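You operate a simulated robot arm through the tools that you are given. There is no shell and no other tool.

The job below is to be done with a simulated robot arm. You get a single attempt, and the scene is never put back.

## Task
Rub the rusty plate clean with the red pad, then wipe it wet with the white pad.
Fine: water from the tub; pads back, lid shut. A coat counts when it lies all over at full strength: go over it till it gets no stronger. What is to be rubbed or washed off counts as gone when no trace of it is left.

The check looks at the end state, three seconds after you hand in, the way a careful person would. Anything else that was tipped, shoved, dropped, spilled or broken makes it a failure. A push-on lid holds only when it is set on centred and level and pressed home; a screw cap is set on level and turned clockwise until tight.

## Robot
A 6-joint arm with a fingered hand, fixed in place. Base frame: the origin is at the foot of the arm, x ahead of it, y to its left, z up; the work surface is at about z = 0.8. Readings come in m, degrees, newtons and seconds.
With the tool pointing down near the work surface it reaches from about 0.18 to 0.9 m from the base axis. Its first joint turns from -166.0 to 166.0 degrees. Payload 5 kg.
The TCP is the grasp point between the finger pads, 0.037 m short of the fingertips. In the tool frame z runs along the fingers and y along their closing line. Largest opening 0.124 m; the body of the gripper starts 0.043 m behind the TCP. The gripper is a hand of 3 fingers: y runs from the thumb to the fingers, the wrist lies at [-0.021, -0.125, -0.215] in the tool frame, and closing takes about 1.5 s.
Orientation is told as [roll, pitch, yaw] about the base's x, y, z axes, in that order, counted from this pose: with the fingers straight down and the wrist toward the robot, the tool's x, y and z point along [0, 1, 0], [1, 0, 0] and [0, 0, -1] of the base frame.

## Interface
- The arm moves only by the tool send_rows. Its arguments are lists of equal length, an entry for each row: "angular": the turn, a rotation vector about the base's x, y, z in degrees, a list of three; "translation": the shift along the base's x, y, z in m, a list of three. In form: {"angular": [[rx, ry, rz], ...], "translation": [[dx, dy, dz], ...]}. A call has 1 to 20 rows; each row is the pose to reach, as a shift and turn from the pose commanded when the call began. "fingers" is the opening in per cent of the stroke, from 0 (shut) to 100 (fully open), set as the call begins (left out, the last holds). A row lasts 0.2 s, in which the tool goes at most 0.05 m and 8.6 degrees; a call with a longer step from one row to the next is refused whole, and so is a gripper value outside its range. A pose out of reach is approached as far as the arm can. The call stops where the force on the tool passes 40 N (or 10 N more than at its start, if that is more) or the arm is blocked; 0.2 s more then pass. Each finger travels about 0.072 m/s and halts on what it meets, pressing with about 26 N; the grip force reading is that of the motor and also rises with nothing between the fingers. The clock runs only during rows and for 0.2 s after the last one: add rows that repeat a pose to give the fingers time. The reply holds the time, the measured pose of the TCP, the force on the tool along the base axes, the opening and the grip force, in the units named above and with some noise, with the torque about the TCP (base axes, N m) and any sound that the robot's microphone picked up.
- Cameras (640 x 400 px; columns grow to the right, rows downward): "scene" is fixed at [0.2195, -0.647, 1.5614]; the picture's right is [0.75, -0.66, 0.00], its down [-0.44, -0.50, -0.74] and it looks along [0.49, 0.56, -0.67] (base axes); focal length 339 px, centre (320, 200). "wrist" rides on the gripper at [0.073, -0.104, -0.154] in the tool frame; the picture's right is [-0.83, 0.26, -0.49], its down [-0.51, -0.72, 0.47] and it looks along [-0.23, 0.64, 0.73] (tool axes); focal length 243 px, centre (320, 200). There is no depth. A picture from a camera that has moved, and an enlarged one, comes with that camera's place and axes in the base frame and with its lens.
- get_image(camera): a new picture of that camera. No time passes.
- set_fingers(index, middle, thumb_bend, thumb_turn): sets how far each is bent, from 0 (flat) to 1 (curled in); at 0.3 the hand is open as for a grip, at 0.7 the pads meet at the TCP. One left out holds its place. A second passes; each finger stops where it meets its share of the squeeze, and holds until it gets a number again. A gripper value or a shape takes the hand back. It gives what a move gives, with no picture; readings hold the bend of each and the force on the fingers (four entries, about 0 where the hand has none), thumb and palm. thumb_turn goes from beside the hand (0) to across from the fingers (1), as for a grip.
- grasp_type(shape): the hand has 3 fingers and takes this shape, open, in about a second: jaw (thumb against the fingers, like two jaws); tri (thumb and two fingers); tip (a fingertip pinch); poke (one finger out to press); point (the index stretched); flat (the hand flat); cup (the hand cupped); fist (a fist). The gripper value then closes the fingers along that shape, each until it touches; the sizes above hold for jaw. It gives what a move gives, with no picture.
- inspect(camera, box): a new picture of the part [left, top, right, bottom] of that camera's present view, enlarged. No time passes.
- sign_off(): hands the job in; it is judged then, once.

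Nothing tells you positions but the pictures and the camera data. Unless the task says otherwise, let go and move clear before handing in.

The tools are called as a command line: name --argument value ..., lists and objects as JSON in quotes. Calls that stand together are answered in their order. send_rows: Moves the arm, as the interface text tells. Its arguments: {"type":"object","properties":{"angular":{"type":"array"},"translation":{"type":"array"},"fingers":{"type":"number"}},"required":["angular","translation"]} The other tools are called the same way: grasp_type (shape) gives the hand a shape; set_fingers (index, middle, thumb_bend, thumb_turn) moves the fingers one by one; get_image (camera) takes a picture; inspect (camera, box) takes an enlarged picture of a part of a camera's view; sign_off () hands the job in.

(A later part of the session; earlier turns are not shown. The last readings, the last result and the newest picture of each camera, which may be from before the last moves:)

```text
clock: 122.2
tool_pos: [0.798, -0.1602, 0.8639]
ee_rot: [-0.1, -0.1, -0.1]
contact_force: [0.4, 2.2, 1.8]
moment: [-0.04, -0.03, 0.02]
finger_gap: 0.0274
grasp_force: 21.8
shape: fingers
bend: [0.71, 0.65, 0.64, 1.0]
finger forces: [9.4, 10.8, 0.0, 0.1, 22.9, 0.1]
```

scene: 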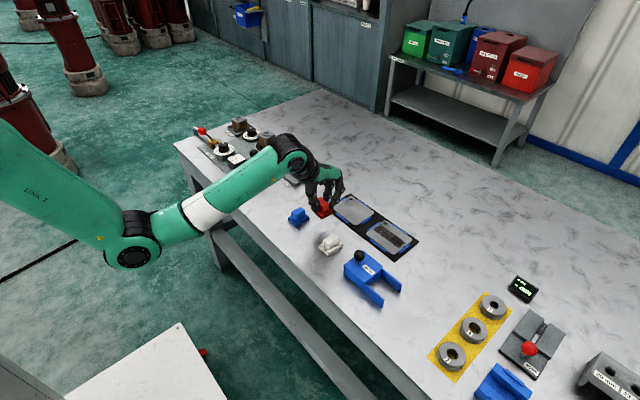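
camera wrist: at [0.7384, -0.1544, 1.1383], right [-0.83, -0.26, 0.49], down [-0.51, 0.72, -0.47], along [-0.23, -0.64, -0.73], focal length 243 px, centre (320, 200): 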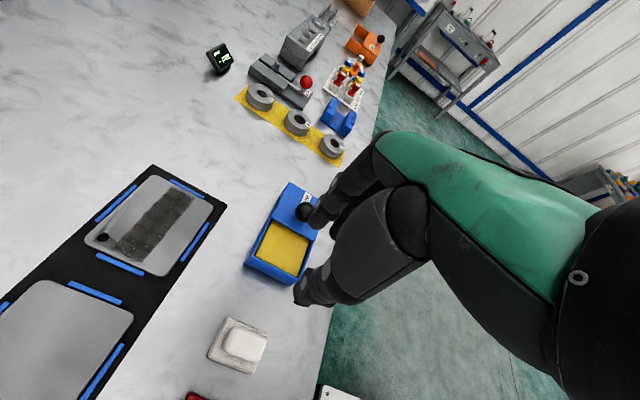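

send_rows --angular '[[0, 0, 0], [0, 0, 0], [0, 0, 0], [0, 0, 0], [0, 0, 0], [0, 0, 0], [0, 0, 0], [0, 0, 0], [0, 0, 0], [0, 0, 0], [0, 0, 0], [0, 0, 0], [0, 0, 0], [0, 0, 0], [0, 0, 0], [0, 0, 0], [0, 0, 0], [0, 0, 0], [0, 0, 0]]' --translation '[[0, 0, -0.001], [0, 0.012, -0.001], [0, 0.024, -0.001], [0, 0.036, -0.001], [0, 0.048, -0.001], [0, 0.06, -0.001], [0, 0.074, -0.001], [0.012, 0.074, -0.001], [0.024, 0.074, -0.001], [0.036, 0.074, -0.001], [0.046, 0.074, -0.001], [0.046, 0.062, -0.001], [0.046, 0.05, -0.001], [0.046, 0.038, -0.001], [0.046, 0.026, -0.001], [0.046, 0.014, -0.001], [0.046, 0, -0.001], [0.036, 0, -0.001], [0.024, 0, -0.001]]'

inspect --camera "wrist" --box '[180, 150, 380, 350]'

send_rows --angular '[[0, 0, 0], [0, 0, 0], [0, 0, 0], [0, 0, 0], [0, 0, 0], [0, 0, 0], [0, 0, 0], [0, 0, 0], [0, 0, 0], [0, 0, 0], [0, 0, 0], [0, 0, 0], [0, 0, 0], [0, 0, 0], [0, 0, 0], [0, 0, 0]]' --translation '[[0, 0.012, 0], [0, 0.024, 0], [0, 0.036, 0], [0, 0.048, 0], [0, 0.06, 0], [0, 0.074, 0], [-0.012, 0.074, 0], [-0.012, 0.062, 0], [-0.012, 0.05, 0], [-0.012, 0.038, 0], [-0.012, 0.026, 0], [-0.012, 0.014, 0], [-0.012, 0, 0], [0, 0, 0], [0.012, 0, 0], [0.012, 0.012, 0]]'

inspect --camera "wrist" --box '[180, 150, 380, 350]'

inspect --camera "scene" --box '[340, 170, 420, 250]'

```text
clock: 126.2
tool_pos: [0.823, -0.1604, 0.8617]
ee_rot: [-0.2, -0.2, -0.1]
contact_force: [5.0, -0.8, 14.7]
moment: [-0.06, -0.3, -0.05]
finger_gap: 0.0273
grasp_force: 26.9
shape: fingers
bend: [0.71, 0.65, 0.64, 1.0]
finger forces: [15.9, 13.7, 0.0, 0.1, 24.8, 0.0]
```

```text
2.00 times, centred on (280, 250) of wrist
camera zoom: at [0.719, -0.087, 1.0165], right [0.26, -0.83, 0.49], down [-0.72, -0.51, -0.47], along [0.64, -0.23, -0.73], focal length 485 px, centre (400, 100)
```

zoom: 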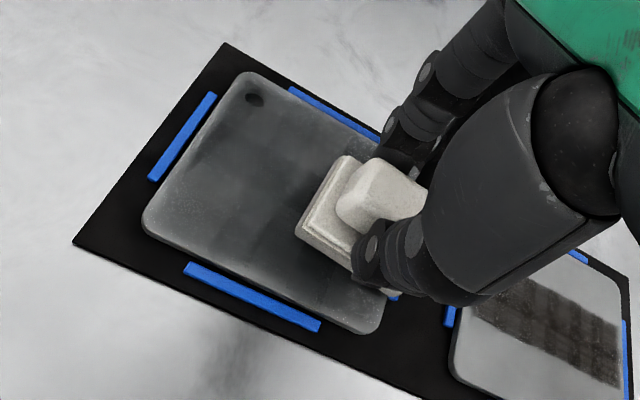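

```text
clock: 129.6
tool_pos: [0.8349, -0.1491, 0.8615]
ee_rot: [-0.2, -0.1, 0.0]
contact_force: [2.2, -7.4, 16.7]
moment: [-0.32, 0.09, 0.06]
finger_gap: 0.0271
grasp_force: 28.0
shape: fingers
bend: [0.71, 0.66, 0.64, 1.0]
finger forces: [12.3, 13.2, 0.0, 0.0, 30.3, 0.0]
```

```text
2.00 times, centred on (280, 250) of wrist
camera zoom: at [0.731, -0.0756, 1.0161], right [0.26, -0.83, 0.49], down [-0.72, -0.51, -0.47], along [0.64, -0.23, -0.73], focal length 485 px, centre (400, 100)
```

zoom: 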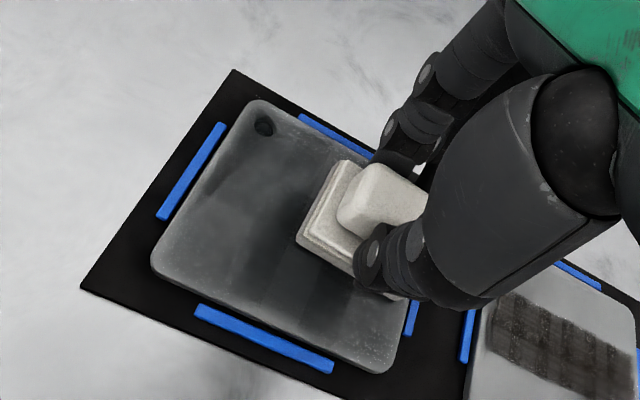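

```text
5.00 times, centred on (380, 210) of scene
camera zoom: at [0.2195, -0.647, 1.5614], right [0.75, -0.66, 0.0], down [-0.44, -0.5, -0.74], along [0.49, 0.56, -0.67], focal length 1696 px, centre (20, 150)
```

zoom: 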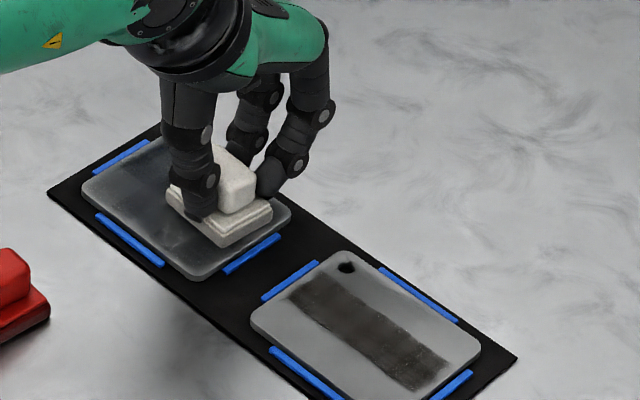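

The coat is getting stronger, but the outermost edges look slightly lighter. I'll make a perimeter loop with the pad overlapping the edges further.

send_rows --angular '[[0, 0, 0], [0, 0, 0], [0, 0, 0], [0, 0, 0], [0, 0, 0], [0, 0, 0], [0, 0, 0], [0, 0, 0], [0, 0, 0], [0, 0, 0], [0, 0, 0], [0, 0, 0], [0, 0, 0], [0, 0, 0], [0, 0, 0], [0, 0, 0], [0, 0, 0], [0, 0, 0], [0, 0, 0], [0, 0, 0]]' --translation '[[0.008, -0.008, 0.0008], [0.016, -0.017, 0.0008], [0.016, -0.003, 0.0008], [0.016, 0.012, 0.0008], [0.016, 0.027, 0.0008], [0.016, 0.042, 0.0008], [0.016, 0.056, 0.0008], [0.016, 0.069, 0.0008], [0.001, 0.069, 0.0008], [-0.014, 0.069, 0.0008], [-0.03, 0.069, 0.0008], [-0.045, 0.069, 0.0008], [-0.045, 0.054, 0.0008], [-0.045, 0.039, 0.0008], [-0.045, 0.024, 0.0008], [-0.045, 0.009, 0.0008], [-0.045, -0.006, 0.0008], [-0.045, -0.017, 0.0008], [-0.03, -0.017, 0.0008], [-0.015, -0.017, 0.0008]]'

inspect --camera "wrist" --box '[180, 150, 380, 350]'

send_rows --angular '[[0, 0, 0], [0, 0, 0], [0, 0, 0], [0, 0, 0], [0, 0, 0], [0, 0, 0], [0, 0, 0], [0, 0, 0], [0, 0, 0], [0, 0, 0], [0, 0, 0], [0, 0, 0], [0, 0, 0], [0, 0, 0]]' --translation '[[0.015, 0, 0], [0.028, 0, 0], [0.01, 0, 0], [0, 0.01, 0], [0, 0.02, 0], [0, 0.02, 0.02], [0, 0, 0.05], [-0.03, 0, 0.087], [-0.07, 0, 0.087], [-0.11, 0, 0.087], [-0.15, -0.02, 0.087], [-0.155, -0.05, 0.087], [-0.155, -0.08, 0.087], [-0.155, -0.08, 0.087]]'

inspect --camera "scene" --box '[330, 180, 410, 240]'

inspect --camera "wrist" --box '[170, 60, 310, 200]'

```text
clock: 133.8
tool_pos: [0.8186, -0.1651, 0.8611]
ee_rot: [-0.1, 0.0, -0.1]
contact_force: [-3.5, -0.9, 9.5]
moment: [-0.03, 0.14, -0.03]
finger_gap: 0.0271
grasp_force: 25.6
shape: fingers
bend: [0.71, 0.66, 0.64, 1.0]
finger forces: [11.3, 10.9, 0.1, 0.1, 29.7, 0.0]
```

```text
2.00 times, centred on (280, 250) of wrist
camera zoom: at [0.7158, -0.0923, 1.0167], right [0.26, -0.83, 0.49], down [-0.72, -0.51, -0.47], along [0.64, -0.23, -0.73], focal length 485 px, centre (400, 100)
```

zoom: 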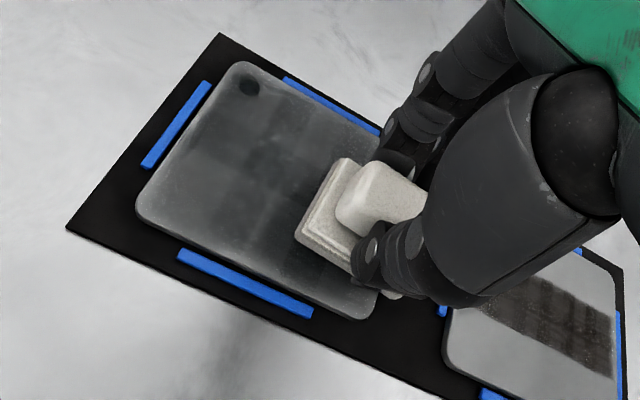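

```text
clock: 136.8
tool_pos: [0.6643, -0.2444, 0.9477]
ee_rot: [0.0, 0.0, 0.1]
contact_force: [0.2, -0.5, -0.7]
moment: [-0.02, 0.03, 0.03]
finger_gap: 0.0272
grasp_force: 21.7
shape: fingers
bend: [0.71, 0.66, 0.64, 1.0]
finger forces: [9.7, 10.0, 0.1, 0.1, 23.3, 0.1]
```

```text
6.67 times, centred on (370, 210) of scene
camera zoom: at [0.2195, -0.647, 1.5614], right [0.75, -0.66, 0.0], down [-0.44, -0.5, -0.74], along [0.49, 0.56, -0.67], focal length 2262 px, centre (-13, 133)
```

zoom: 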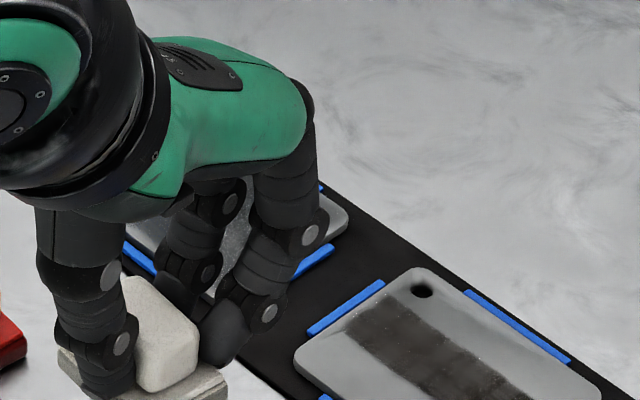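

```text
2.86 times, centred on (240, 130) of wrist
camera zoom: at [0.56, -0.1718, 1.1027], right [0.26, -0.83, 0.49], down [-0.72, -0.51, -0.47], along [0.64, -0.23, -0.73], focal length 693 px, centre (549, 400)
```

zoom: 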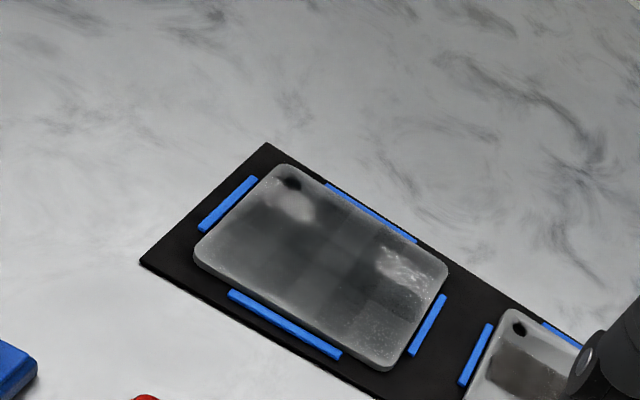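

In this reflective view, the -y end and -x edge look speckled (less wet) compared with the middle. I'll re-dip and concentrate there.

send_rows --angular '[[0, 0, 0], [0, 0, 0], [0, 0, 0], [0, 0, 0], [0, 0, 0], [0, 0, 0], [0, 0, 0]]' --translation '[[0, -0.04, 0], [0, -0.0735, 0], [0, -0.0735, -0.03], [0, -0.0735, -0.05], [0, -0.0735, -0.058], [0, -0.0735, -0.062], [0, -0.0735, -0.062]]'

inspect --camera "wrist" --box '[200, 150, 360, 310]'

inspect --camera "scene" --box '[330, 230, 410, 310]'

```text
clock: 138.4
tool_pos: [0.6632, -0.3174, 0.8881]
ee_rot: [-0.1, 0.0, 0.0]
contact_force: [-0.7, 0.6, -1.1]
moment: [0.01, 0.01, -0.02]
finger_gap: 0.0271
grasp_force: 21.7
shape: fingers
bend: [0.71, 0.66, 0.64, 1.0]
finger forces: [9.9, 10.1, 0.0, 0.0, 23.2, 0.0]
```

```text
2.50 times, centred on (280, 230) of wrist
camera zoom: at [0.5608, -0.2448, 1.0417], right [0.26, -0.83, 0.49], down [-0.72, -0.51, -0.47], along [0.64, -0.23, -0.73], focal length 606 px, centre (420, 125)
```

zoom: 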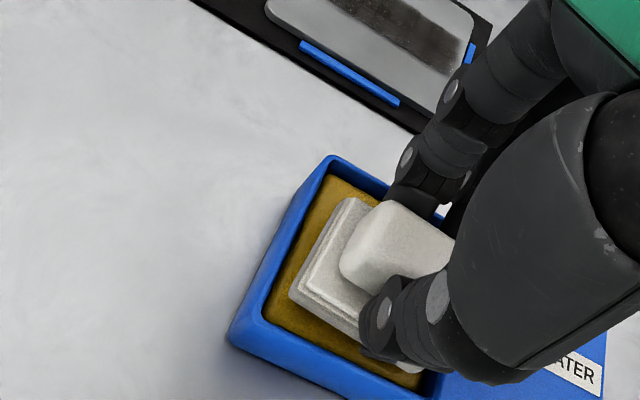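

```text
5.00 times, centred on (370, 270) of scene
camera zoom: at [0.2195, -0.647, 1.5614], right [0.75, -0.66, 0.0], down [-0.44, -0.5, -0.74], along [0.49, 0.56, -0.67], focal length 1696 px, centre (70, -150)
```

zoom: 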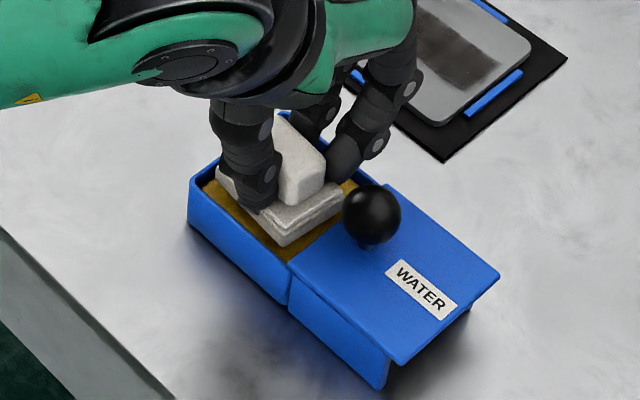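

Aligned. I'll press in and hold, with a small wiggle for soaking.

send_rows --angular '[[0, 0, 0], [0, 0, 0], [0, 0, 0], [0, 0, 0], [0, 0, 0], [0, 0, 0], [0, 0, 0], [0, 0, 0], [0, 0, 0], [0, 0, 0], [0, 0, 0], [0, 0, 0]]' --translation '[[0, -0.001, -0.003], [0, -0.001, -0.005], [0, -0.001, -0.0065], [0, -0.001, -0.0075], [0, -0.001, -0.0075], [0.002, -0.001, -0.0075], [0.002, -0.001, -0.0075], [0, -0.001, -0.0075], [-0.002, -0.001, -0.0075], [0, -0.001, -0.0075], [0, -0.001, -0.0075], [0, -0.001, -0.0075]]'

send_rows --angular '[[0, 0, 0], [0, 0, 0], [0, 0, 0], [0, 0, 0], [0, 0, 0], [0, 0, 0], [0, 0, 0], [0, 0, 0], [0, 0, 0], [0, 0, 0], [0, 0, 0], [0, 0, 0], [0, 0, 0], [0, 0, 0]]' --translation '[[0, 0, 0.01], [0, 0, 0.04], [0, 0, 0.068], [0, 0.04, 0.068], [0, 0.08, 0.068], [0, 0.12, 0.068], [0, 0.158, 0.068], [0.03, 0.158, 0.068], [0.07, 0.158, 0.068], [0.11, 0.158, 0.068], [0.13, 0.158, 0.05], [0.13, 0.158, 0.02], [0.13, 0.158, -0.01], [0.13, 0.158, -0.013]]'

```text
clock: 141.0
tool_pos: [0.6638, -0.3191, 0.8814]
ee_rot: [0.0, -0.2, -0.1]
contact_force: [2.1, 2.3, 34.9]
moment: [0.12, -0.1, 0.01]
finger_gap: 0.0268
grasp_force: 34.7
shape: fingers
bend: [0.71, 0.65, 0.65, 1.0]
finger forces: [21.9, 14.9, 0.0, 0.1, 33.0, 0.0]
```

```text
clock: 144.0
tool_pos: [0.7932, -0.161, 0.8663]
ee_rot: [0.1, 0.1, 0.0]
contact_force: [0.2, 0.3, -0.3]
moment: [0.01, 0.0, 0.0]
finger_gap: 0.027
grasp_force: 21.6
shape: fingers
bend: [0.71, 0.65, 0.65, 1.0]
finger forces: [9.8, 10.1, 0.0, 0.0, 23.0, 0.0]
```

I'm over the -x/-y corner. I'll touch down and wipe the -y end back and forth, then sweep along the edges.

send_rows --angular '[[0, 0, 0], [0, 0, 0], [0, 0, 0], [0, 0, 0], [0, 0, 0], [0, 0, 0], [0, 0, 0], [0, 0, 0], [0, 0, 0], [0, 0, 0], [0, 0, 0], [0, 0, 0], [0, 0, 0], [0, 0, 0], [0, 0, 0], [0, 0, 0], [0, 0, 0], [0, 0, 0]]' --translation '[[0, 0, -0.002], [0, 0, -0.004], [0, 0, -0.0045], [0.012, 0, -0.0045], [0.024, 0, -0.0045], [0.036, 0, -0.0045], [0.048, 0, -0.0045], [0.056, 0, -0.0045], [0.044, 0.008, -0.0045], [0.03, 0.008, -0.0045], [0.016, 0.008, -0.0045], [0, 0.008, -0.0045], [0, 0.022, -0.0045], [0, 0.036, -0.0045], [0, 0.05, -0.0045], [0, 0.064, -0.0045], [0, 0.078, -0.0045], [0, 0.078, -0.0045]]'

inspect --camera "wrist" --box '[180, 150, 380, 350]'

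send_rows --angular '[[0, 0, 0], [0, 0, 0], [0, 0, 0], [0, 0, 0], [0, 0, 0], [0, 0, 0], [0, 0, 0], [0, 0, 0], [0, 0, 0], [0, 0, 0], [0, 0, 0], [0, 0, 0], [0, 0, 0], [0, 0, 0], [0, 0, 0], [0, 0, 0]]' --translation '[[0.014, 0, 0], [0.028, 0, 0], [0.042, 0, 0], [0.055, 0, 0], [0.055, -0.014, 0], [0.055, -0.028, 0], [0.055, -0.042, 0], [0.055, -0.056, 0], [0.055, -0.07, 0], [0.055, -0.08, 0], [0.042, -0.08, 0], [0.028, -0.08, 0], [0.014, -0.08, 0], [0, -0.08, 0], [0, -0.066, 0], [0, -0.052, 0]]'

inspect --camera "wrist" --box '[180, 150, 380, 350]'

inspect --camera "scene" --box '[340, 170, 420, 250]'

```text
clock: 147.8
tool_pos: [0.795, -0.0821, 0.8637]
ee_rot: [0.1, 0.0, 0.1]
contact_force: [0.0, -3.0, 9.0]
moment: [-0.12, -0.07, -0.03]
finger_gap: 0.0272
grasp_force: 24.1
shape: fingers
bend: [0.71, 0.65, 0.64, 1.0]
finger forces: [12.7, 11.7, 0.0, 0.0, 25.4, 0.0]
```

```text
2.00 times, centred on (280, 250) of wrist
camera zoom: at [0.6908, -0.0097, 1.0169], right [0.26, -0.83, 0.49], down [-0.72, -0.51, -0.47], along [0.64, -0.23, -0.73], focal length 485 px, centre (400, 100)
```

zoom: 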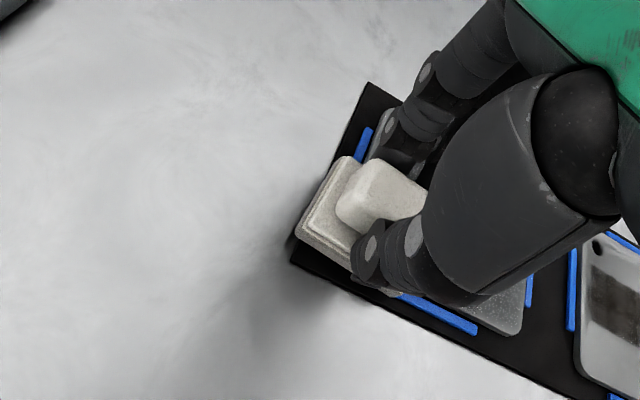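

```text
clock: 151.2
tool_pos: [0.7925, -0.1357, 0.8624]
ee_rot: [-0.1, 0.0, -0.1]
contact_force: [-0.2, -3.5, 7.6]
moment: [-0.13, -0.05, 0.02]
finger_gap: 0.0269
grasp_force: 24.2
shape: fingers
bend: [0.71, 0.66, 0.64, 1.0]
finger forces: [11.7, 11.2, 0.0, 0.0, 25.2, 0.0]
```

```text
2.00 times, centred on (280, 250) of wrist
camera zoom: at [0.6907, -0.0618, 1.0169], right [0.26, -0.83, 0.49], down [-0.72, -0.51, -0.47], along [0.64, -0.23, -0.73], focal length 485 px, centre (400, 100)
```

zoom: 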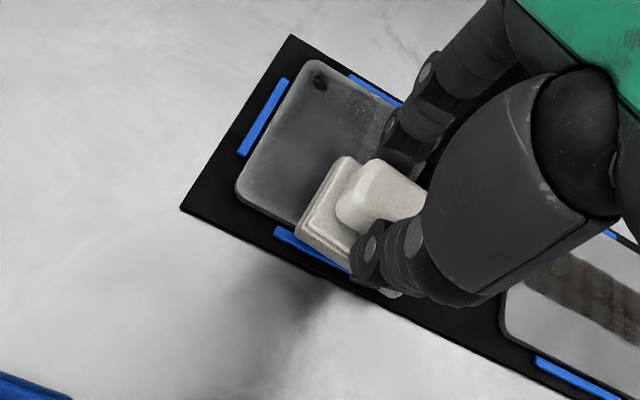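

```text
5.00 times, centred on (380, 210) of scene
camera zoom: at [0.2195, -0.647, 1.5614], right [0.75, -0.66, 0.0], down [-0.44, -0.5, -0.74], along [0.49, 0.56, -0.67], focal length 1696 px, centre (20, 150)
```

zoom: 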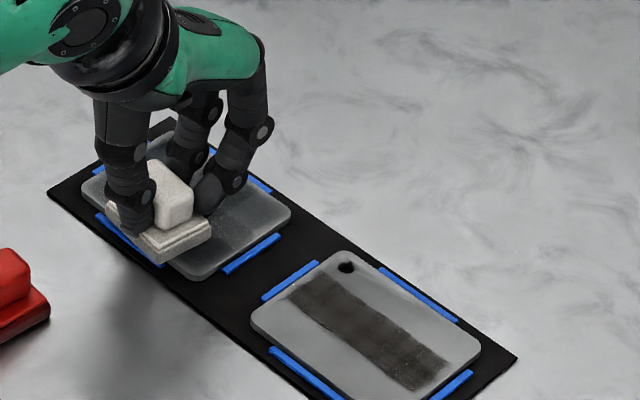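

Pad contact now covers the edges. I'll add a full raster over the whole plate.

send_rows --angular '[[0, 0, 0], [0, 0, 0], [0, 0, 0], [0, 0, 0], [0, 0, 0], [0, 0, 0], [0, 0, 0], [0, 0, 0], [0, 0, 0], [0, 0, 0], [0, 0, 0], [0, 0, 0], [0, 0, 0], [0, 0, 0], [0, 0, 0], [0, 0, 0], [0, 0, 0], [0, 0, 0], [0, 0, 0], [0, 0, 0]]' --translation '[[0, 0.02, 0], [0, 0.04, 0], [0, 0.055, 0], [0.014, 0.055, 0], [0.014, 0.037, 0], [0.014, 0.02, 0], [0.014, 0.002, 0], [0.014, -0.015, 0], [0.014, -0.03, 0], [0.028, -0.03, 0], [0.028, -0.015, 0], [0.028, 0.002, 0], [0.028, 0.02, 0], [0.028, 0.037, 0], [0.028, 0.055, 0], [0.042, 0.055, 0], [0.042, 0.037, 0], [0.042, 0.02, 0], [0.042, 0.002, 0], [0.042, -0.015, 0]]'

send_rows --angular '[[0, 0, 0], [0, 0, 0], [0, 0, 0], [0, 0, 0], [0, 0, 0], [0, 0, 0], [0, 0, 0], [0, 0, 0], [0, 0, 0], [0, 0, 0], [0, 0, 0], [0, 0, 0], [0, 0, 0]]' --translation '[[0, -0.015, 0], [0.013, -0.015, 0], [0.013, 0.003, 0], [0.013, 0.02, 0], [0.013, 0.037, 0], [0.013, 0.055, 0], [0.013, 0.07, 0], [0, 0.065, 0], [0, 0.05, 0.02], [-0.02, 0.03, 0.06], [-0.06, -0.01, 0.087], [-0.09, -0.03, 0.087], [-0.09, -0.03, 0.087]]'

get_image --camera "wrist"

inspect --camera "scene" --box '[330, 170, 420, 250]'

```text
clock: 155.4
tool_pos: [0.835, -0.1525, 0.8625]
ee_rot: [-0.1, -0.1, -0.1]
contact_force: [0.9, 2.9, 9.6]
moment: [0.07, -0.04, -0.01]
finger_gap: 0.0271
grasp_force: 23.6
shape: fingers
bend: [0.71, 0.66, 0.65, 1.0]
finger forces: [11.4, 11.0, 0.0, 0.0, 25.8, 0.0]
```

```text
refused: row 11 steps farther than a row can; nothing moved
```

```text
taken
camera wrist: at [0.7323, -0.0772, 1.0168], right [0.26, -0.83, 0.49], down [-0.72, -0.51, -0.47], along [0.64, -0.23, -0.73], focal length 243 px, centre (320, 200)
```

wrist: 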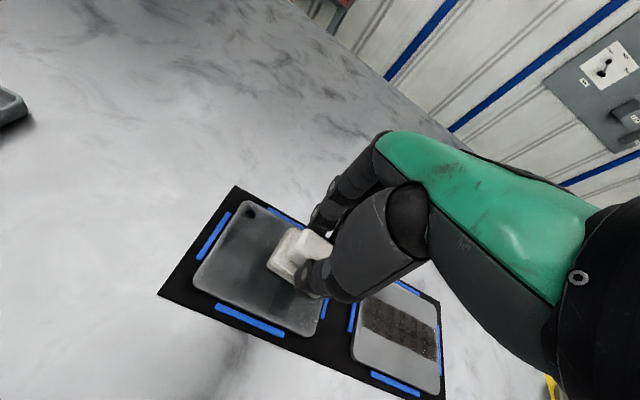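

```text
5.00 times, centred on (375, 210) of scene
camera zoom: at [0.2195, -0.647, 1.5614], right [0.75, -0.66, 0.0], down [-0.44, -0.5, -0.74], along [0.49, 0.56, -0.67], focal length 1696 px, centre (45, 150)
```

zoom: 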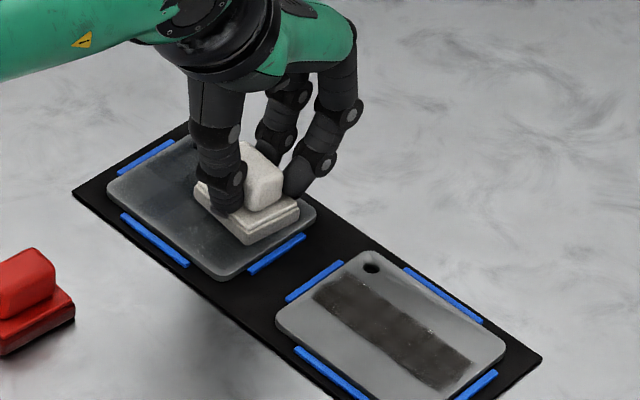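

One step was too long, so nothing moved. I'll finish the last lane and then lift away to view the plate.

send_rows --angular '[[0, 0, 0], [0, 0, 0], [0, 0, 0], [0, 0, 0], [0, 0, 0], [0, 0, 0], [0, 0, 0], [0, 0, 0], [0, 0, 0], [0, 0, 0], [0, 0, 0], [0, 0, 0], [0, 0, 0], [0, 0, 0], [0, 0, 0]]' --translation '[[0, -0.015, 0], [0.013, -0.015, 0], [0.013, 0.003, 0], [0.013, 0.02, 0], [0.013, 0.037, 0], [0.013, 0.055, 0], [0.013, 0.07, 0], [0, 0.065, 0], [0, 0.06, 0.02], [0, 0.06, 0.06], [0, 0.06, 0.09], [0, 0.1, 0.1], [0, 0.14, 0.1], [0, 0.16, 0.1], [0, 0.16, 0.1]]'

get_image --camera "scene"

inspect --camera "scene" --box '[330, 180, 410, 240]'

inspect --camera "wrist" --box '[300, 200, 480, 380]'

```text
clock: 158.6
tool_pos: [0.8365, 0.0083, 0.9621]
ee_rot: [0.1, 0.0, -0.1]
contact_force: [0.7, 0.1, -0.5]
moment: [-0.02, 0.02, 0.0]
finger_gap: 0.0273
grasp_force: 21.8
shape: fingers
bend: [0.71, 0.66, 0.65, 1.0]
finger forces: [10.6, 9.6, 0.0, 0.0, 23.4, 0.0]
```

```text
taken
```

scene: 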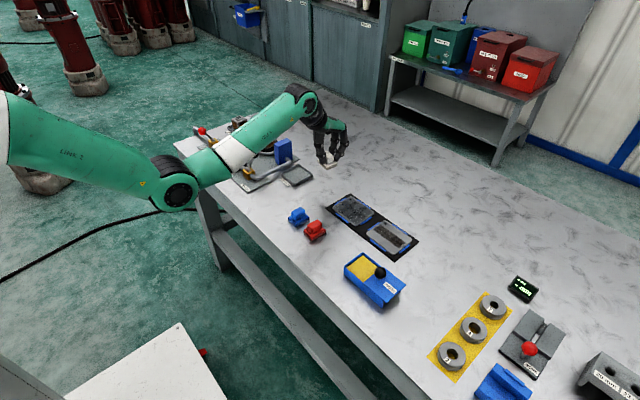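

```text
6.67 times, centred on (370, 210) of scene
camera zoom: at [0.2195, -0.647, 1.5614], right [0.75, -0.66, 0.0], down [-0.44, -0.5, -0.74], along [0.49, 0.56, -0.67], focal length 2262 px, centre (-13, 133)
```

zoom: 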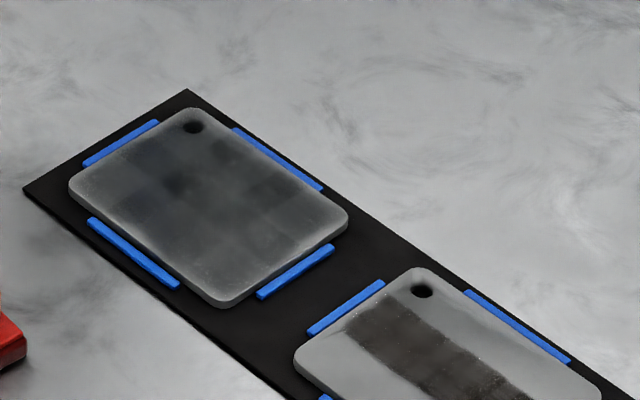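

```text
2.22 times, centred on (390, 290) of wrist
camera zoom: at [0.7332, 0.0824, 1.116], right [0.26, -0.83, 0.49], down [-0.72, -0.51, -0.47], along [0.64, -0.23, -0.73], focal length 539 px, centre (164, 0)
```

zoom: 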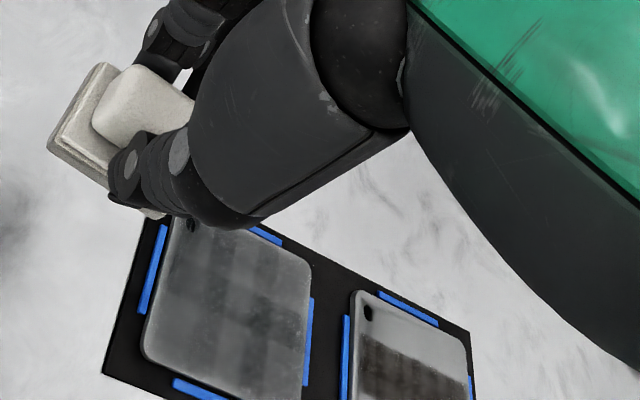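

The wetness forms a patchwork: darker in the middle, lighter at the borders. I'll go back for another raster without dipping to see whether the pad still carries water.

send_rows --angular '[[0, 0, 0], [0, 0, 0], [0, 0, 0], [0, 0, 0], [0, 0, 0], [0, 0, 0], [0, 0, 0]]' --translation '[[0, -0.04, 0], [0, -0.075, 0], [0.012, -0.088, -0.03], [0.012, -0.088, -0.06], [0.012, -0.088, -0.09], [0.012, -0.088, -0.099], [0.012, -0.088, -0.099]]'

send_rows --angular '[[0, 0, 0], [0, 0, 0], [0, 0, 0], [0, 0, 0], [0, 0, 0], [0, 0, 0], [0, 0, 0], [0, 0, 0], [0, 0, 0], [0, 0, 0], [0, 0, 0], [0, 0, 0], [0, 0, 0], [0, 0, 0], [0, 0, 0], [0, 0, 0], [0, 0, 0], [0, 0, 0], [0, 0, 0], [0, 0, 0]]' --translation '[[0, -0.018, 0], [0, -0.036, 0], [0, -0.054, 0], [0, -0.072, 0], [0, -0.085, 0], [0, -0.067, 0], [0, -0.05, 0], [0, -0.032, 0], [0, -0.014, 0], [0, 0.002, 0], [-0.015, 0.002, 0], [-0.03, 0.002, 0], [-0.045, 0.002, 0], [-0.057, 0.002, 0], [-0.057, -0.016, 0], [-0.057, -0.034, 0], [-0.057, -0.052, 0], [-0.057, -0.07, 0], [-0.057, -0.085, 0], [-0.04, -0.085, 0]]'

send_rows --angular '[[0, 0, 0], [0, 0, 0], [0, 0, 0], [0, 0, 0], [0, 0, 0], [0, 0, 0], [0, 0, 0], [0, 0, 0], [0, 0, 0], [0, 0, 0], [0, 0, 0], [0, 0, 0], [0, 0, 0], [0, 0, 0], [0, 0, 0], [0, 0, 0], [0, 0, 0], [0, 0, 0], [0, 0, 0]]' --translation '[[0.02, 0, 0], [0.04, 0, 0], [0.02, 0, 0], [0, 0, 0], [-0.017, 0, 0], [-0.017, 0.017, 0], [-0.017, 0.034, 0], [-0.017, 0.051, 0], [-0.017, 0.068, 0], [-0.017, 0.087, 0], [0, 0.087, 0], [0.02, 0.087, 0], [0.04, 0.087, 0], [0.03, 0.087, 0], [0.02, 0.1, 0.03], [0.02, 0.12, 0.07], [0.03, 0.14, 0.1], [0.03, 0.18, 0.1], [0.03, 0.18, 0.1]]'

inspect --camera "scene" --box '[330, 180, 410, 240]'

inspect --camera "wrist" --box '[300, 200, 480, 380]'

```text
clock: 160.2
tool_pos: [0.8485, -0.0795, 0.8632]
ee_rot: [0.1, 0.0, 0.0]
contact_force: [0.1, 0.3, 0.2]
moment: [0.0, -0.01, -0.01]
finger_gap: 0.027
grasp_force: 21.8
shape: fingers
bend: [0.71, 0.66, 0.65, 1.0]
finger forces: [10.5, 9.5, 0.1, 0.0, 23.0, 0.1]
```

```text
clock: 164.4
tool_pos: [0.8075, -0.1629, 0.8629]
ee_rot: [0.1, 0.0, -0.1]
contact_force: [0.6, 0.4, -0.7]
moment: [-0.02, -0.03, 0.0]
finger_gap: 0.0269
grasp_force: 21.2
shape: fingers
bend: [0.71, 0.66, 0.65, 1.0]
finger forces: [10.2, 9.2, 0.1, 0.0, 22.8, 0.0]
```

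```text
clock: 168.4
tool_pos: [0.8375, 0.0154, 0.9632]
ee_rot: [0.0, 0.0, -0.1]
contact_force: [0.8, -0.1, -0.1]
moment: [0.0, -0.03, 0.01]
finger_gap: 0.0267
grasp_force: 20.8
shape: fingers
bend: [0.71, 0.66, 0.65, 1.0]
finger forces: [10.2, 9.4, 0.1, 0.0, 22.3, 0.0]
```

```text
6.67 times, centred on (370, 210) of scene
camera zoom: at [0.2195, -0.647, 1.5614], right [0.75, -0.66, 0.0], down [-0.44, -0.5, -0.74], along [0.49, 0.56, -0.67], focal length 2262 px, centre (-13, 133)
```

zoom: 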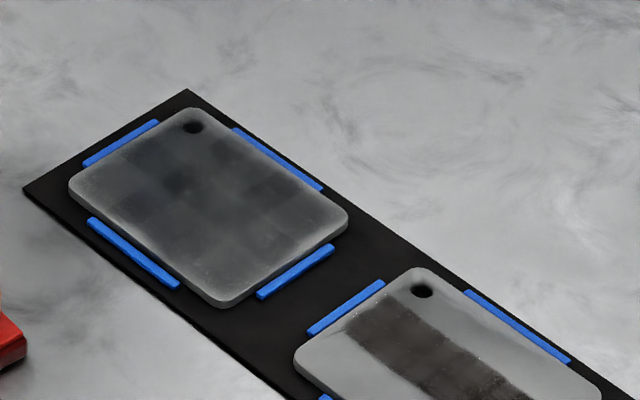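

```text
2.22 times, centred on (390, 290) of wrist
camera zoom: at [0.735, 0.0893, 1.1172], right [0.26, -0.83, 0.49], down [-0.72, -0.51, -0.47], along [0.64, -0.23, -0.73], focal length 539 px, centre (164, 0)
```

zoom: 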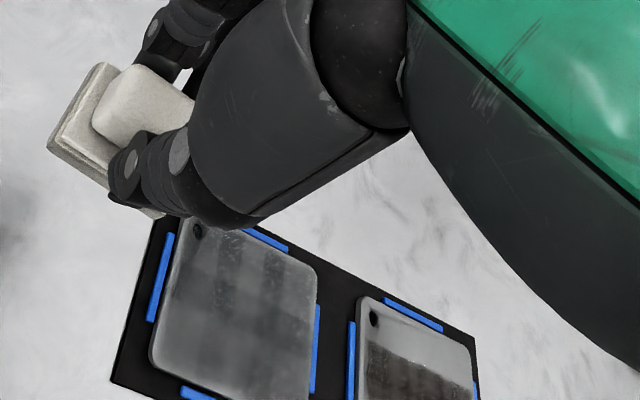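

It got slightly stronger even with almost no pressure, so the pad still works. I'll re-dip it and then do a firm, dense raster.

send_rows --angular '[[0, 0, 0], [0, 0, 0], [0, 0, 0], [0, 0, 0], [0, 0, 0], [0, 0, 0], [0, 0, 0], [0, 0, 0], [0, 0, 0], [0, 0, 0], [0, 0, 0], [0, 0, 0], [0, 0, 0]]' --translation '[[-0.04, 0, 0], [-0.08, 0, 0], [-0.12, 0, 0], [-0.15, -0.03, 0], [-0.17, -0.07, 0], [-0.1735, -0.11, 0], [-0.1735, -0.15, 0], [-0.1735, -0.2, 0], [-0.1735, -0.25, 0], [-0.1735, -0.3, 0], [-0.1735, -0.333, -0.01], [-0.1735, -0.333, -0.05], [-0.1735, -0.333, -0.065]]'

inspect --camera "wrist" --box '[200, 150, 360, 310]'

inspect --camera "scene" --box '[330, 230, 410, 310]'

```text
clock: 171.2
tool_pos: [0.6639, -0.3163, 0.8978]
ee_rot: [0.1, 0.0, 0.0]
contact_force: [-0.2, -0.4, -0.8]
moment: [0.02, 0.02, 0.02]
finger_gap: 0.0268
grasp_force: 20.7
shape: fingers
bend: [0.71, 0.66, 0.65, 1.0]
finger forces: [10.7, 8.9, 0.0, 0.1, 21.0, 0.0]
```

```text
2.50 times, centred on (280, 230) of wrist
camera zoom: at [0.5607, -0.2441, 1.0519], right [0.26, -0.83, 0.49], down [-0.72, -0.51, -0.47], along [0.64, -0.23, -0.73], focal length 606 px, centre (420, 125)
```

zoom: 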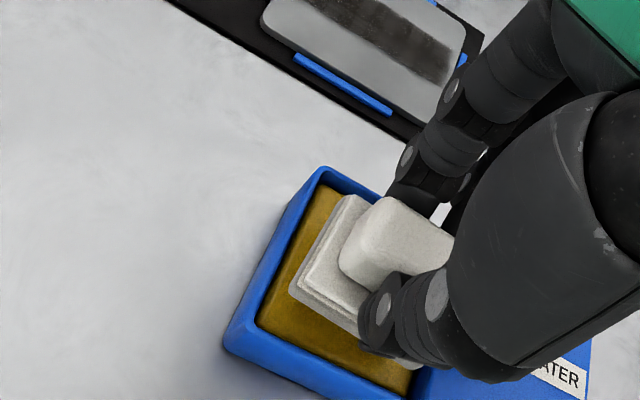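

```text
5.00 times, centred on (370, 270) of scene
camera zoom: at [0.2195, -0.647, 1.5614], right [0.75, -0.66, 0.0], down [-0.44, -0.5, -0.74], along [0.49, 0.56, -0.67], focal length 1696 px, centre (70, -150)
```

zoom: 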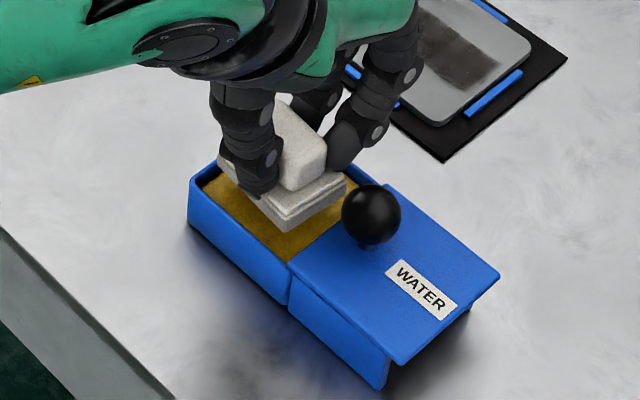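

Aligned over the sponge. I'll press, hold, lift and carry it back over the plate.

send_rows --angular '[[0, 0, 0], [0, 0, 0], [0, 0, 0], [0, 0, 0], [0, 0, 0], [0, 0, 0], [0, 0, 0], [0, 0, 0], [0, 0, 0], [0, 0, 0], [0, 0, 0], [0, 0, 0], [0, 0, 0]]' --translation '[[0, -0.001, -0.007], [0, -0.001, -0.012], [0, -0.001, -0.0145], [0, -0.001, -0.016], [0, -0.001, -0.017], [0, -0.001, -0.0175], [0, -0.001, -0.0175], [0, -0.001, -0.0175], [0, -0.001, -0.0175], [0, -0.001, -0.0175], [0, -0.001, -0.0175], [0, -0.001, -0.0175], [0, -0.001, -0.0175]]'

send_rows --angular '[[0, 0, 0], [0, 0, 0], [0, 0, 0], [0, 0, 0], [0, 0, 0], [0, 0, 0], [0, 0, 0], [0, 0, 0], [0, 0, 0], [0, 0, 0], [0, 0, 0], [0, 0, 0], [0, 0, 0], [0, 0, 0]]' --translation '[[0, 0, 0.01], [0, 0, 0.04], [0, 0, 0.068], [0, 0.04, 0.068], [0, 0.08, 0.068], [0, 0.12, 0.068], [0, 0.155, 0.068], [0.03, 0.155, 0.068], [0.07, 0.155, 0.068], [0.11, 0.155, 0.068], [0.128, 0.155, 0.05], [0.128, 0.155, 0.02], [0.128, 0.155, -0.01], [0.128, 0.155, -0.014]]'

send_rows --angular '[[0, 0, 0], [0, 0, 0]]' --translation '[[0, 0, -0.002], [0, 0, -0.003]]'

```text
clock: 174.0
tool_pos: [0.6642, -0.3173, 0.8825]
ee_rot: [-0.2, -0.2, 0.0]
contact_force: [2.8, -4.0, 27.9]
moment: [-0.03, -0.03, -0.06]
finger_gap: 0.0266
grasp_force: 31.4
shape: fingers
bend: [0.71, 0.66, 0.65, 1.0]
finger forces: [20.4, 14.1, 0.1, 0.0, 28.2, 0.0]
```

```text
clock: 177.0
tool_pos: [0.7925, -0.1616, 0.8651]
ee_rot: [0.1, 0.0, 0.0]
contact_force: [0.6, -0.4, -0.9]
moment: [0.03, -0.02, 0.02]
finger_gap: 0.0267
grasp_force: 20.2
shape: fingers
bend: [0.71, 0.66, 0.65, 1.0]
finger forces: [10.3, 10.5, 0.1, 0.1, 21.1, 0.1]
```

```text
clock: 177.6
tool_pos: [0.793, -0.1616, 0.8639]
ee_rot: [0.0, 0.0, -0.1]
contact_force: [0.8, 0.0, -1.0]
moment: [-0.02, -0.01, -0.01]
finger_gap: 0.0268
grasp_force: 20.2
shape: fingers
bend: [0.71, 0.66, 0.65, 1.0]
finger forces: [10.3, 10.4, 0.0, 0.0, 21.0, 0.0]
```

Now I'll press with a firmer contact and run a slow dense raster in several calls.

send_rows --angular '[[0, 0, 0], [0, 0, 0], [0, 0, 0], [0, 0, 0], [0, 0, 0], [0, 0, 0], [0, 0, 0], [0, 0, 0], [0, 0, 0], [0, 0, 0], [0, 0, 0], [0, 0, 0], [0, 0, 0], [0, 0, 0], [0, 0, 0], [0, 0, 0], [0, 0, 0], [0, 0, 0], [0, 0, 0], [0, 0, 0]]' --translation '[[0, 0, -0.0015], [0, 0, -0.0022], [0.014, 0, -0.0022], [0.028, 0, -0.0022], [0.042, 0, -0.0022], [0.056, 0, -0.0022], [0.042, 0, -0.0022], [0.028, 0, -0.0022], [0.014, 0, -0.0022], [0, 0, -0.0022], [0, 0.014, -0.0022], [0, 0.028, -0.0022], [0, 0.042, -0.0022], [0, 0.056, -0.0022], [0, 0.07, -0.0022], [0, 0.083, -0.0022], [0, 0.07, -0.0022], [0, 0.056, -0.0022], [0, 0.042, -0.0022], [0, 0.028, -0.0022]]'

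send_rows --angular '[[0, 0, 0], [0, 0, 0], [0, 0, 0], [0, 0, 0], [0, 0, 0], [0, 0, 0], [0, 0, 0], [0, 0, 0], [0, 0, 0], [0, 0, 0], [0, 0, 0], [0, 0, 0], [0, 0, 0], [0, 0, 0], [0, 0, 0], [0, 0, 0], [0, 0, 0], [0, 0, 0], [0, 0, 0], [0, 0, 0]]' --translation '[[0, 0.014, 0], [0, 0.028, 0], [0, 0.042, 0], [0, 0.055, 0], [0.014, 0.055, 0], [0.028, 0.055, 0], [0.042, 0.055, 0], [0.056, 0.055, 0], [0.042, 0.055, 0], [0.056, 0.055, 0], [0.056, 0.042, 0], [0.056, 0.028, 0], [0.056, 0.014, 0], [0.056, 0, 0], [0.056, -0.014, 0], [0.056, -0.028, 0], [0.044, -0.028, 0], [0.044, -0.014, 0], [0.044, 0, 0], [0.044, 0.014, 0]]'

send_rows --angular '[[0, 0, 0], [0, 0, 0], [0, 0, 0], [0, 0, 0], [0, 0, 0], [0, 0, 0], [0, 0, 0], [0, 0, 0], [0, 0, 0], [0, 0, 0], [0, 0, 0], [0, 0, 0], [0, 0, 0], [0, 0, 0], [0, 0, 0], [0, 0, 0], [0, 0, 0], [0, 0, 0], [0, 0, 0]]' --translation '[[0, 0.014, 0], [0, 0.028, 0], [0, 0.041, 0], [-0.014, 0.041, 0], [-0.014, 0.027, 0], [-0.014, 0.013, 0], [-0.014, 0, 0], [-0.014, -0.014, 0], [-0.014, -0.028, 0], [-0.014, -0.042, 0], [-0.028, -0.042, 0], [-0.028, -0.028, 0], [-0.028, -0.014, 0], [-0.028, 0, 0], [-0.028, 0.014, 0], [-0.028, 0.028, 0], [-0.028, 0.041, 0], [-0.014, 0.041, 0], [-0.014, 0.041, 0]]'

send_rows --angular '[[0, 0, 0], [0, 0, 0], [0, 0, 0], [0, 0, 0], [0, 0, 0], [0, 0, 0]]' --translation '[[0, 0, 0.03], [0, 0, 0.07], [0, 0.03, 0.1], [0, 0.07, 0.1], [0, 0.1, 0.1], [0, 0.1, 0.1]]'

inspect --camera "scene" --box '[330, 180, 410, 240]'

inspect --camera "wrist" --box '[300, 200, 480, 380]'

```text
clock: 181.8
tool_pos: [0.7917, -0.133, 0.8626]
ee_rot: [0.0, -0.1, 0.0]
contact_force: [0.6, 8.1, 20.8]
moment: [0.34, 0.05, -0.03]
finger_gap: 0.0266
grasp_force: 31.0
shape: fingers
bend: [0.71, 0.66, 0.65, 1.0]
finger forces: [21.1, 13.0, 0.0, 0.0, 29.0, 0.0]
```

```text
clock: 186.0
tool_pos: [0.8371, -0.1215, 0.8618]
ee_rot: [-0.1, -0.2, -0.2]
contact_force: [-0.5, -7.2, 16.9]
moment: [-0.26, 0.06, 0.0]
finger_gap: 0.0267
grasp_force: 30.8
shape: fingers
bend: [0.71, 0.66, 0.64, 1.0]
finger forces: [13.3, 19.7, 0.0, 0.0, 28.7, 0.1]
```

```text
clock: 190.0
tool_pos: [0.8219, -0.0778, 0.8615]
ee_rot: [0.1, 0.0, -0.1]
contact_force: [-7.7, 1.8, 18.6]
moment: [0.1, 0.57, 0.07]
finger_gap: 0.0266
grasp_force: 29.0
shape: fingers
bend: [0.71, 0.67, 0.64, 1.0]
finger forces: [10.2, 11.7, 0.1, 0.0, 36.4, 0.0]
```

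```text
clock: 191.4
tool_pos: [0.8225, 0.0211, 0.9613]
ee_rot: [-0.1, 0.0, -0.2]
contact_force: [0.6, -0.5, -1.2]
moment: [0.01, 0.0, 0.0]
finger_gap: 0.0268
grasp_force: 22.7
shape: fingers
bend: [0.71, 0.67, 0.64, 1.0]
finger forces: [10.2, 12.1, 0.0, 0.0, 23.7, 0.0]
```

```text
6.67 times, centred on (370, 210) of scene
camera zoom: at [0.2195, -0.647, 1.5614], right [0.75, -0.66, 0.0], down [-0.44, -0.5, -0.74], along [0.49, 0.56, -0.67], focal length 2262 px, centre (-13, 133)
```

zoom: 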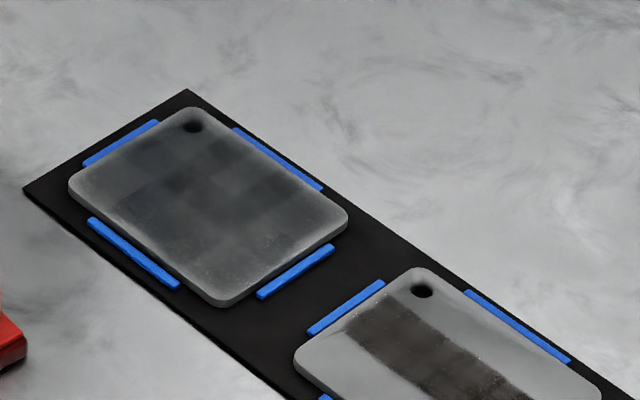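

```text
2.22 times, centred on (390, 290) of wrist
camera zoom: at [0.7198, 0.0946, 1.116], right [0.26, -0.83, 0.49], down [-0.72, -0.51, -0.47], along [0.64, -0.23, -0.73], focal length 539 px, centre (164, 0)
```

zoom: 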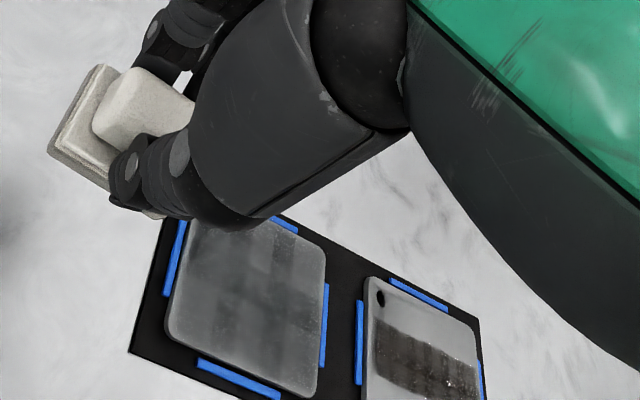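

I'll look at the plate at higher zoom to read the coat properly.

inspect --camera "scene" --box '[335, 190, 380, 222]'

inspect --camera "wrist" --box '[335, 280, 415, 360]'

```text
12.50 times, centred on (358, 206) of scene
camera zoom: at [0.2195, -0.647, 1.5614], right [0.75, -0.66, 0.0], down [-0.44, -0.5, -0.74], along [0.49, 0.56, -0.67], focal length 4241 px, centre (-149, 125)
```

zoom: 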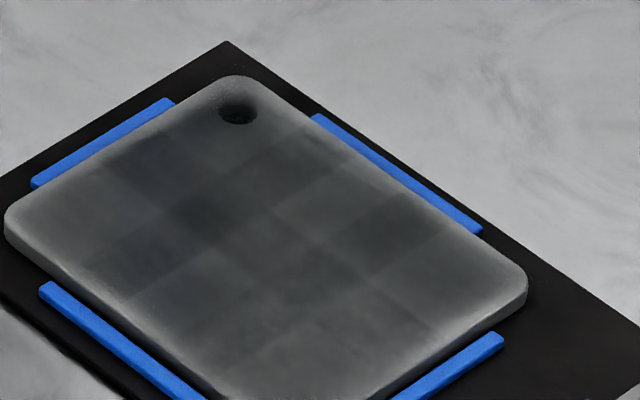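

```text
5.00 times, centred on (375, 320) of wrist
camera zoom: at [0.7198, 0.0946, 1.116], right [0.26, -0.83, 0.49], down [-0.72, -0.51, -0.47], along [0.64, -0.23, -0.73], focal length 1213 px, centre (45, -400)
```

zoom: 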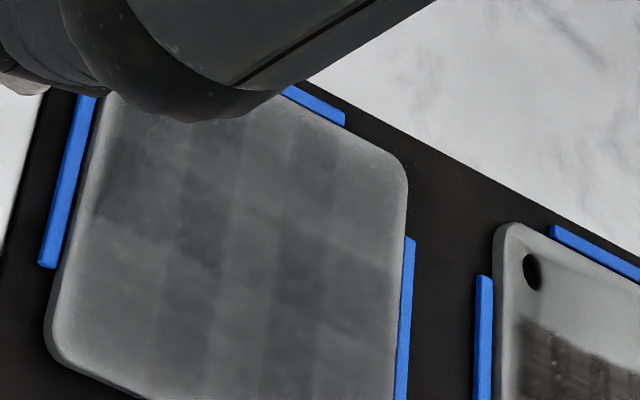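

The cells still vary in shade. As a test I'll re-dip and rub the +y end repeatedly, to see how dark a fully wet area gets.

send_rows --angular '[[0, 0, 0], [0, 0, 0], [0, 0, 0], [0, 0, 0], [0, 0, 0], [0, 0, 0], [0, 0, 0], [0, 0, 0], [0, 0, 0], [0, 0, 0], [0, 0, 0], [0, 0, 0], [0, 0, 0]]' --translation '[[-0.04, 0, 0], [-0.08, 0, 0], [-0.12, -0.02, 0], [-0.15, -0.05, 0], [-0.158, -0.09, 0], [-0.158, -0.13, 0], [-0.158, -0.17, 0], [-0.158, -0.21, 0], [-0.158, -0.25, 0], [-0.158, -0.3, 0], [-0.158, -0.338, -0.01], [-0.158, -0.338, -0.05], [-0.158, -0.338, -0.065]]'

inspect --camera "wrist" --box '[200, 150, 360, 310]'

inspect --camera "scene" --box '[330, 230, 410, 310]'

```text
clock: 194.2
tool_pos: [0.6656, -0.3166, 0.895]
ee_rot: [0.0, 0.0, -0.1]
contact_force: [0.6, 0.2, -0.1]
moment: [0.03, 0.01, 0.02]
finger_gap: 0.0265
grasp_force: 21.9
shape: fingers
bend: [0.71, 0.67, 0.64, 1.0]
finger forces: [10.0, 11.2, 0.0, 0.0, 22.4, 0.1]
```

```text
2.50 times, centred on (280, 230) of wrist
camera zoom: at [0.5619, -0.2442, 1.0497], right [0.26, -0.83, 0.49], down [-0.72, -0.51, -0.47], along [0.64, -0.23, -0.73], focal length 606 px, centre (420, 125)
```

zoom: 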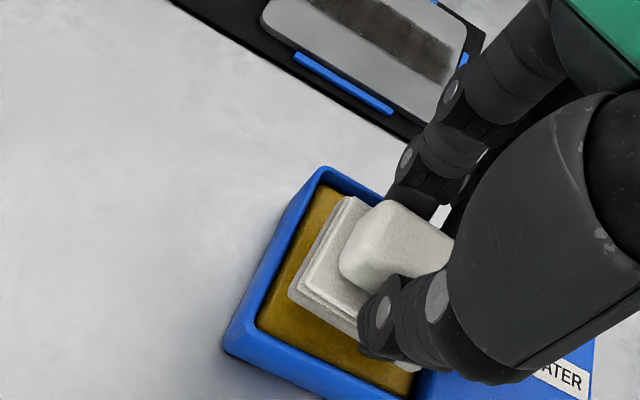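

```text
5.00 times, centred on (370, 270) of scene
camera zoom: at [0.2195, -0.647, 1.5614], right [0.75, -0.66, 0.0], down [-0.44, -0.5, -0.74], along [0.49, 0.56, -0.67], focal length 1696 px, centre (70, -150)
```

zoom: 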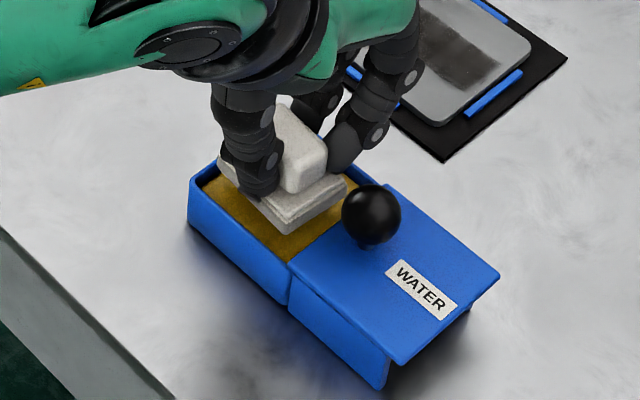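

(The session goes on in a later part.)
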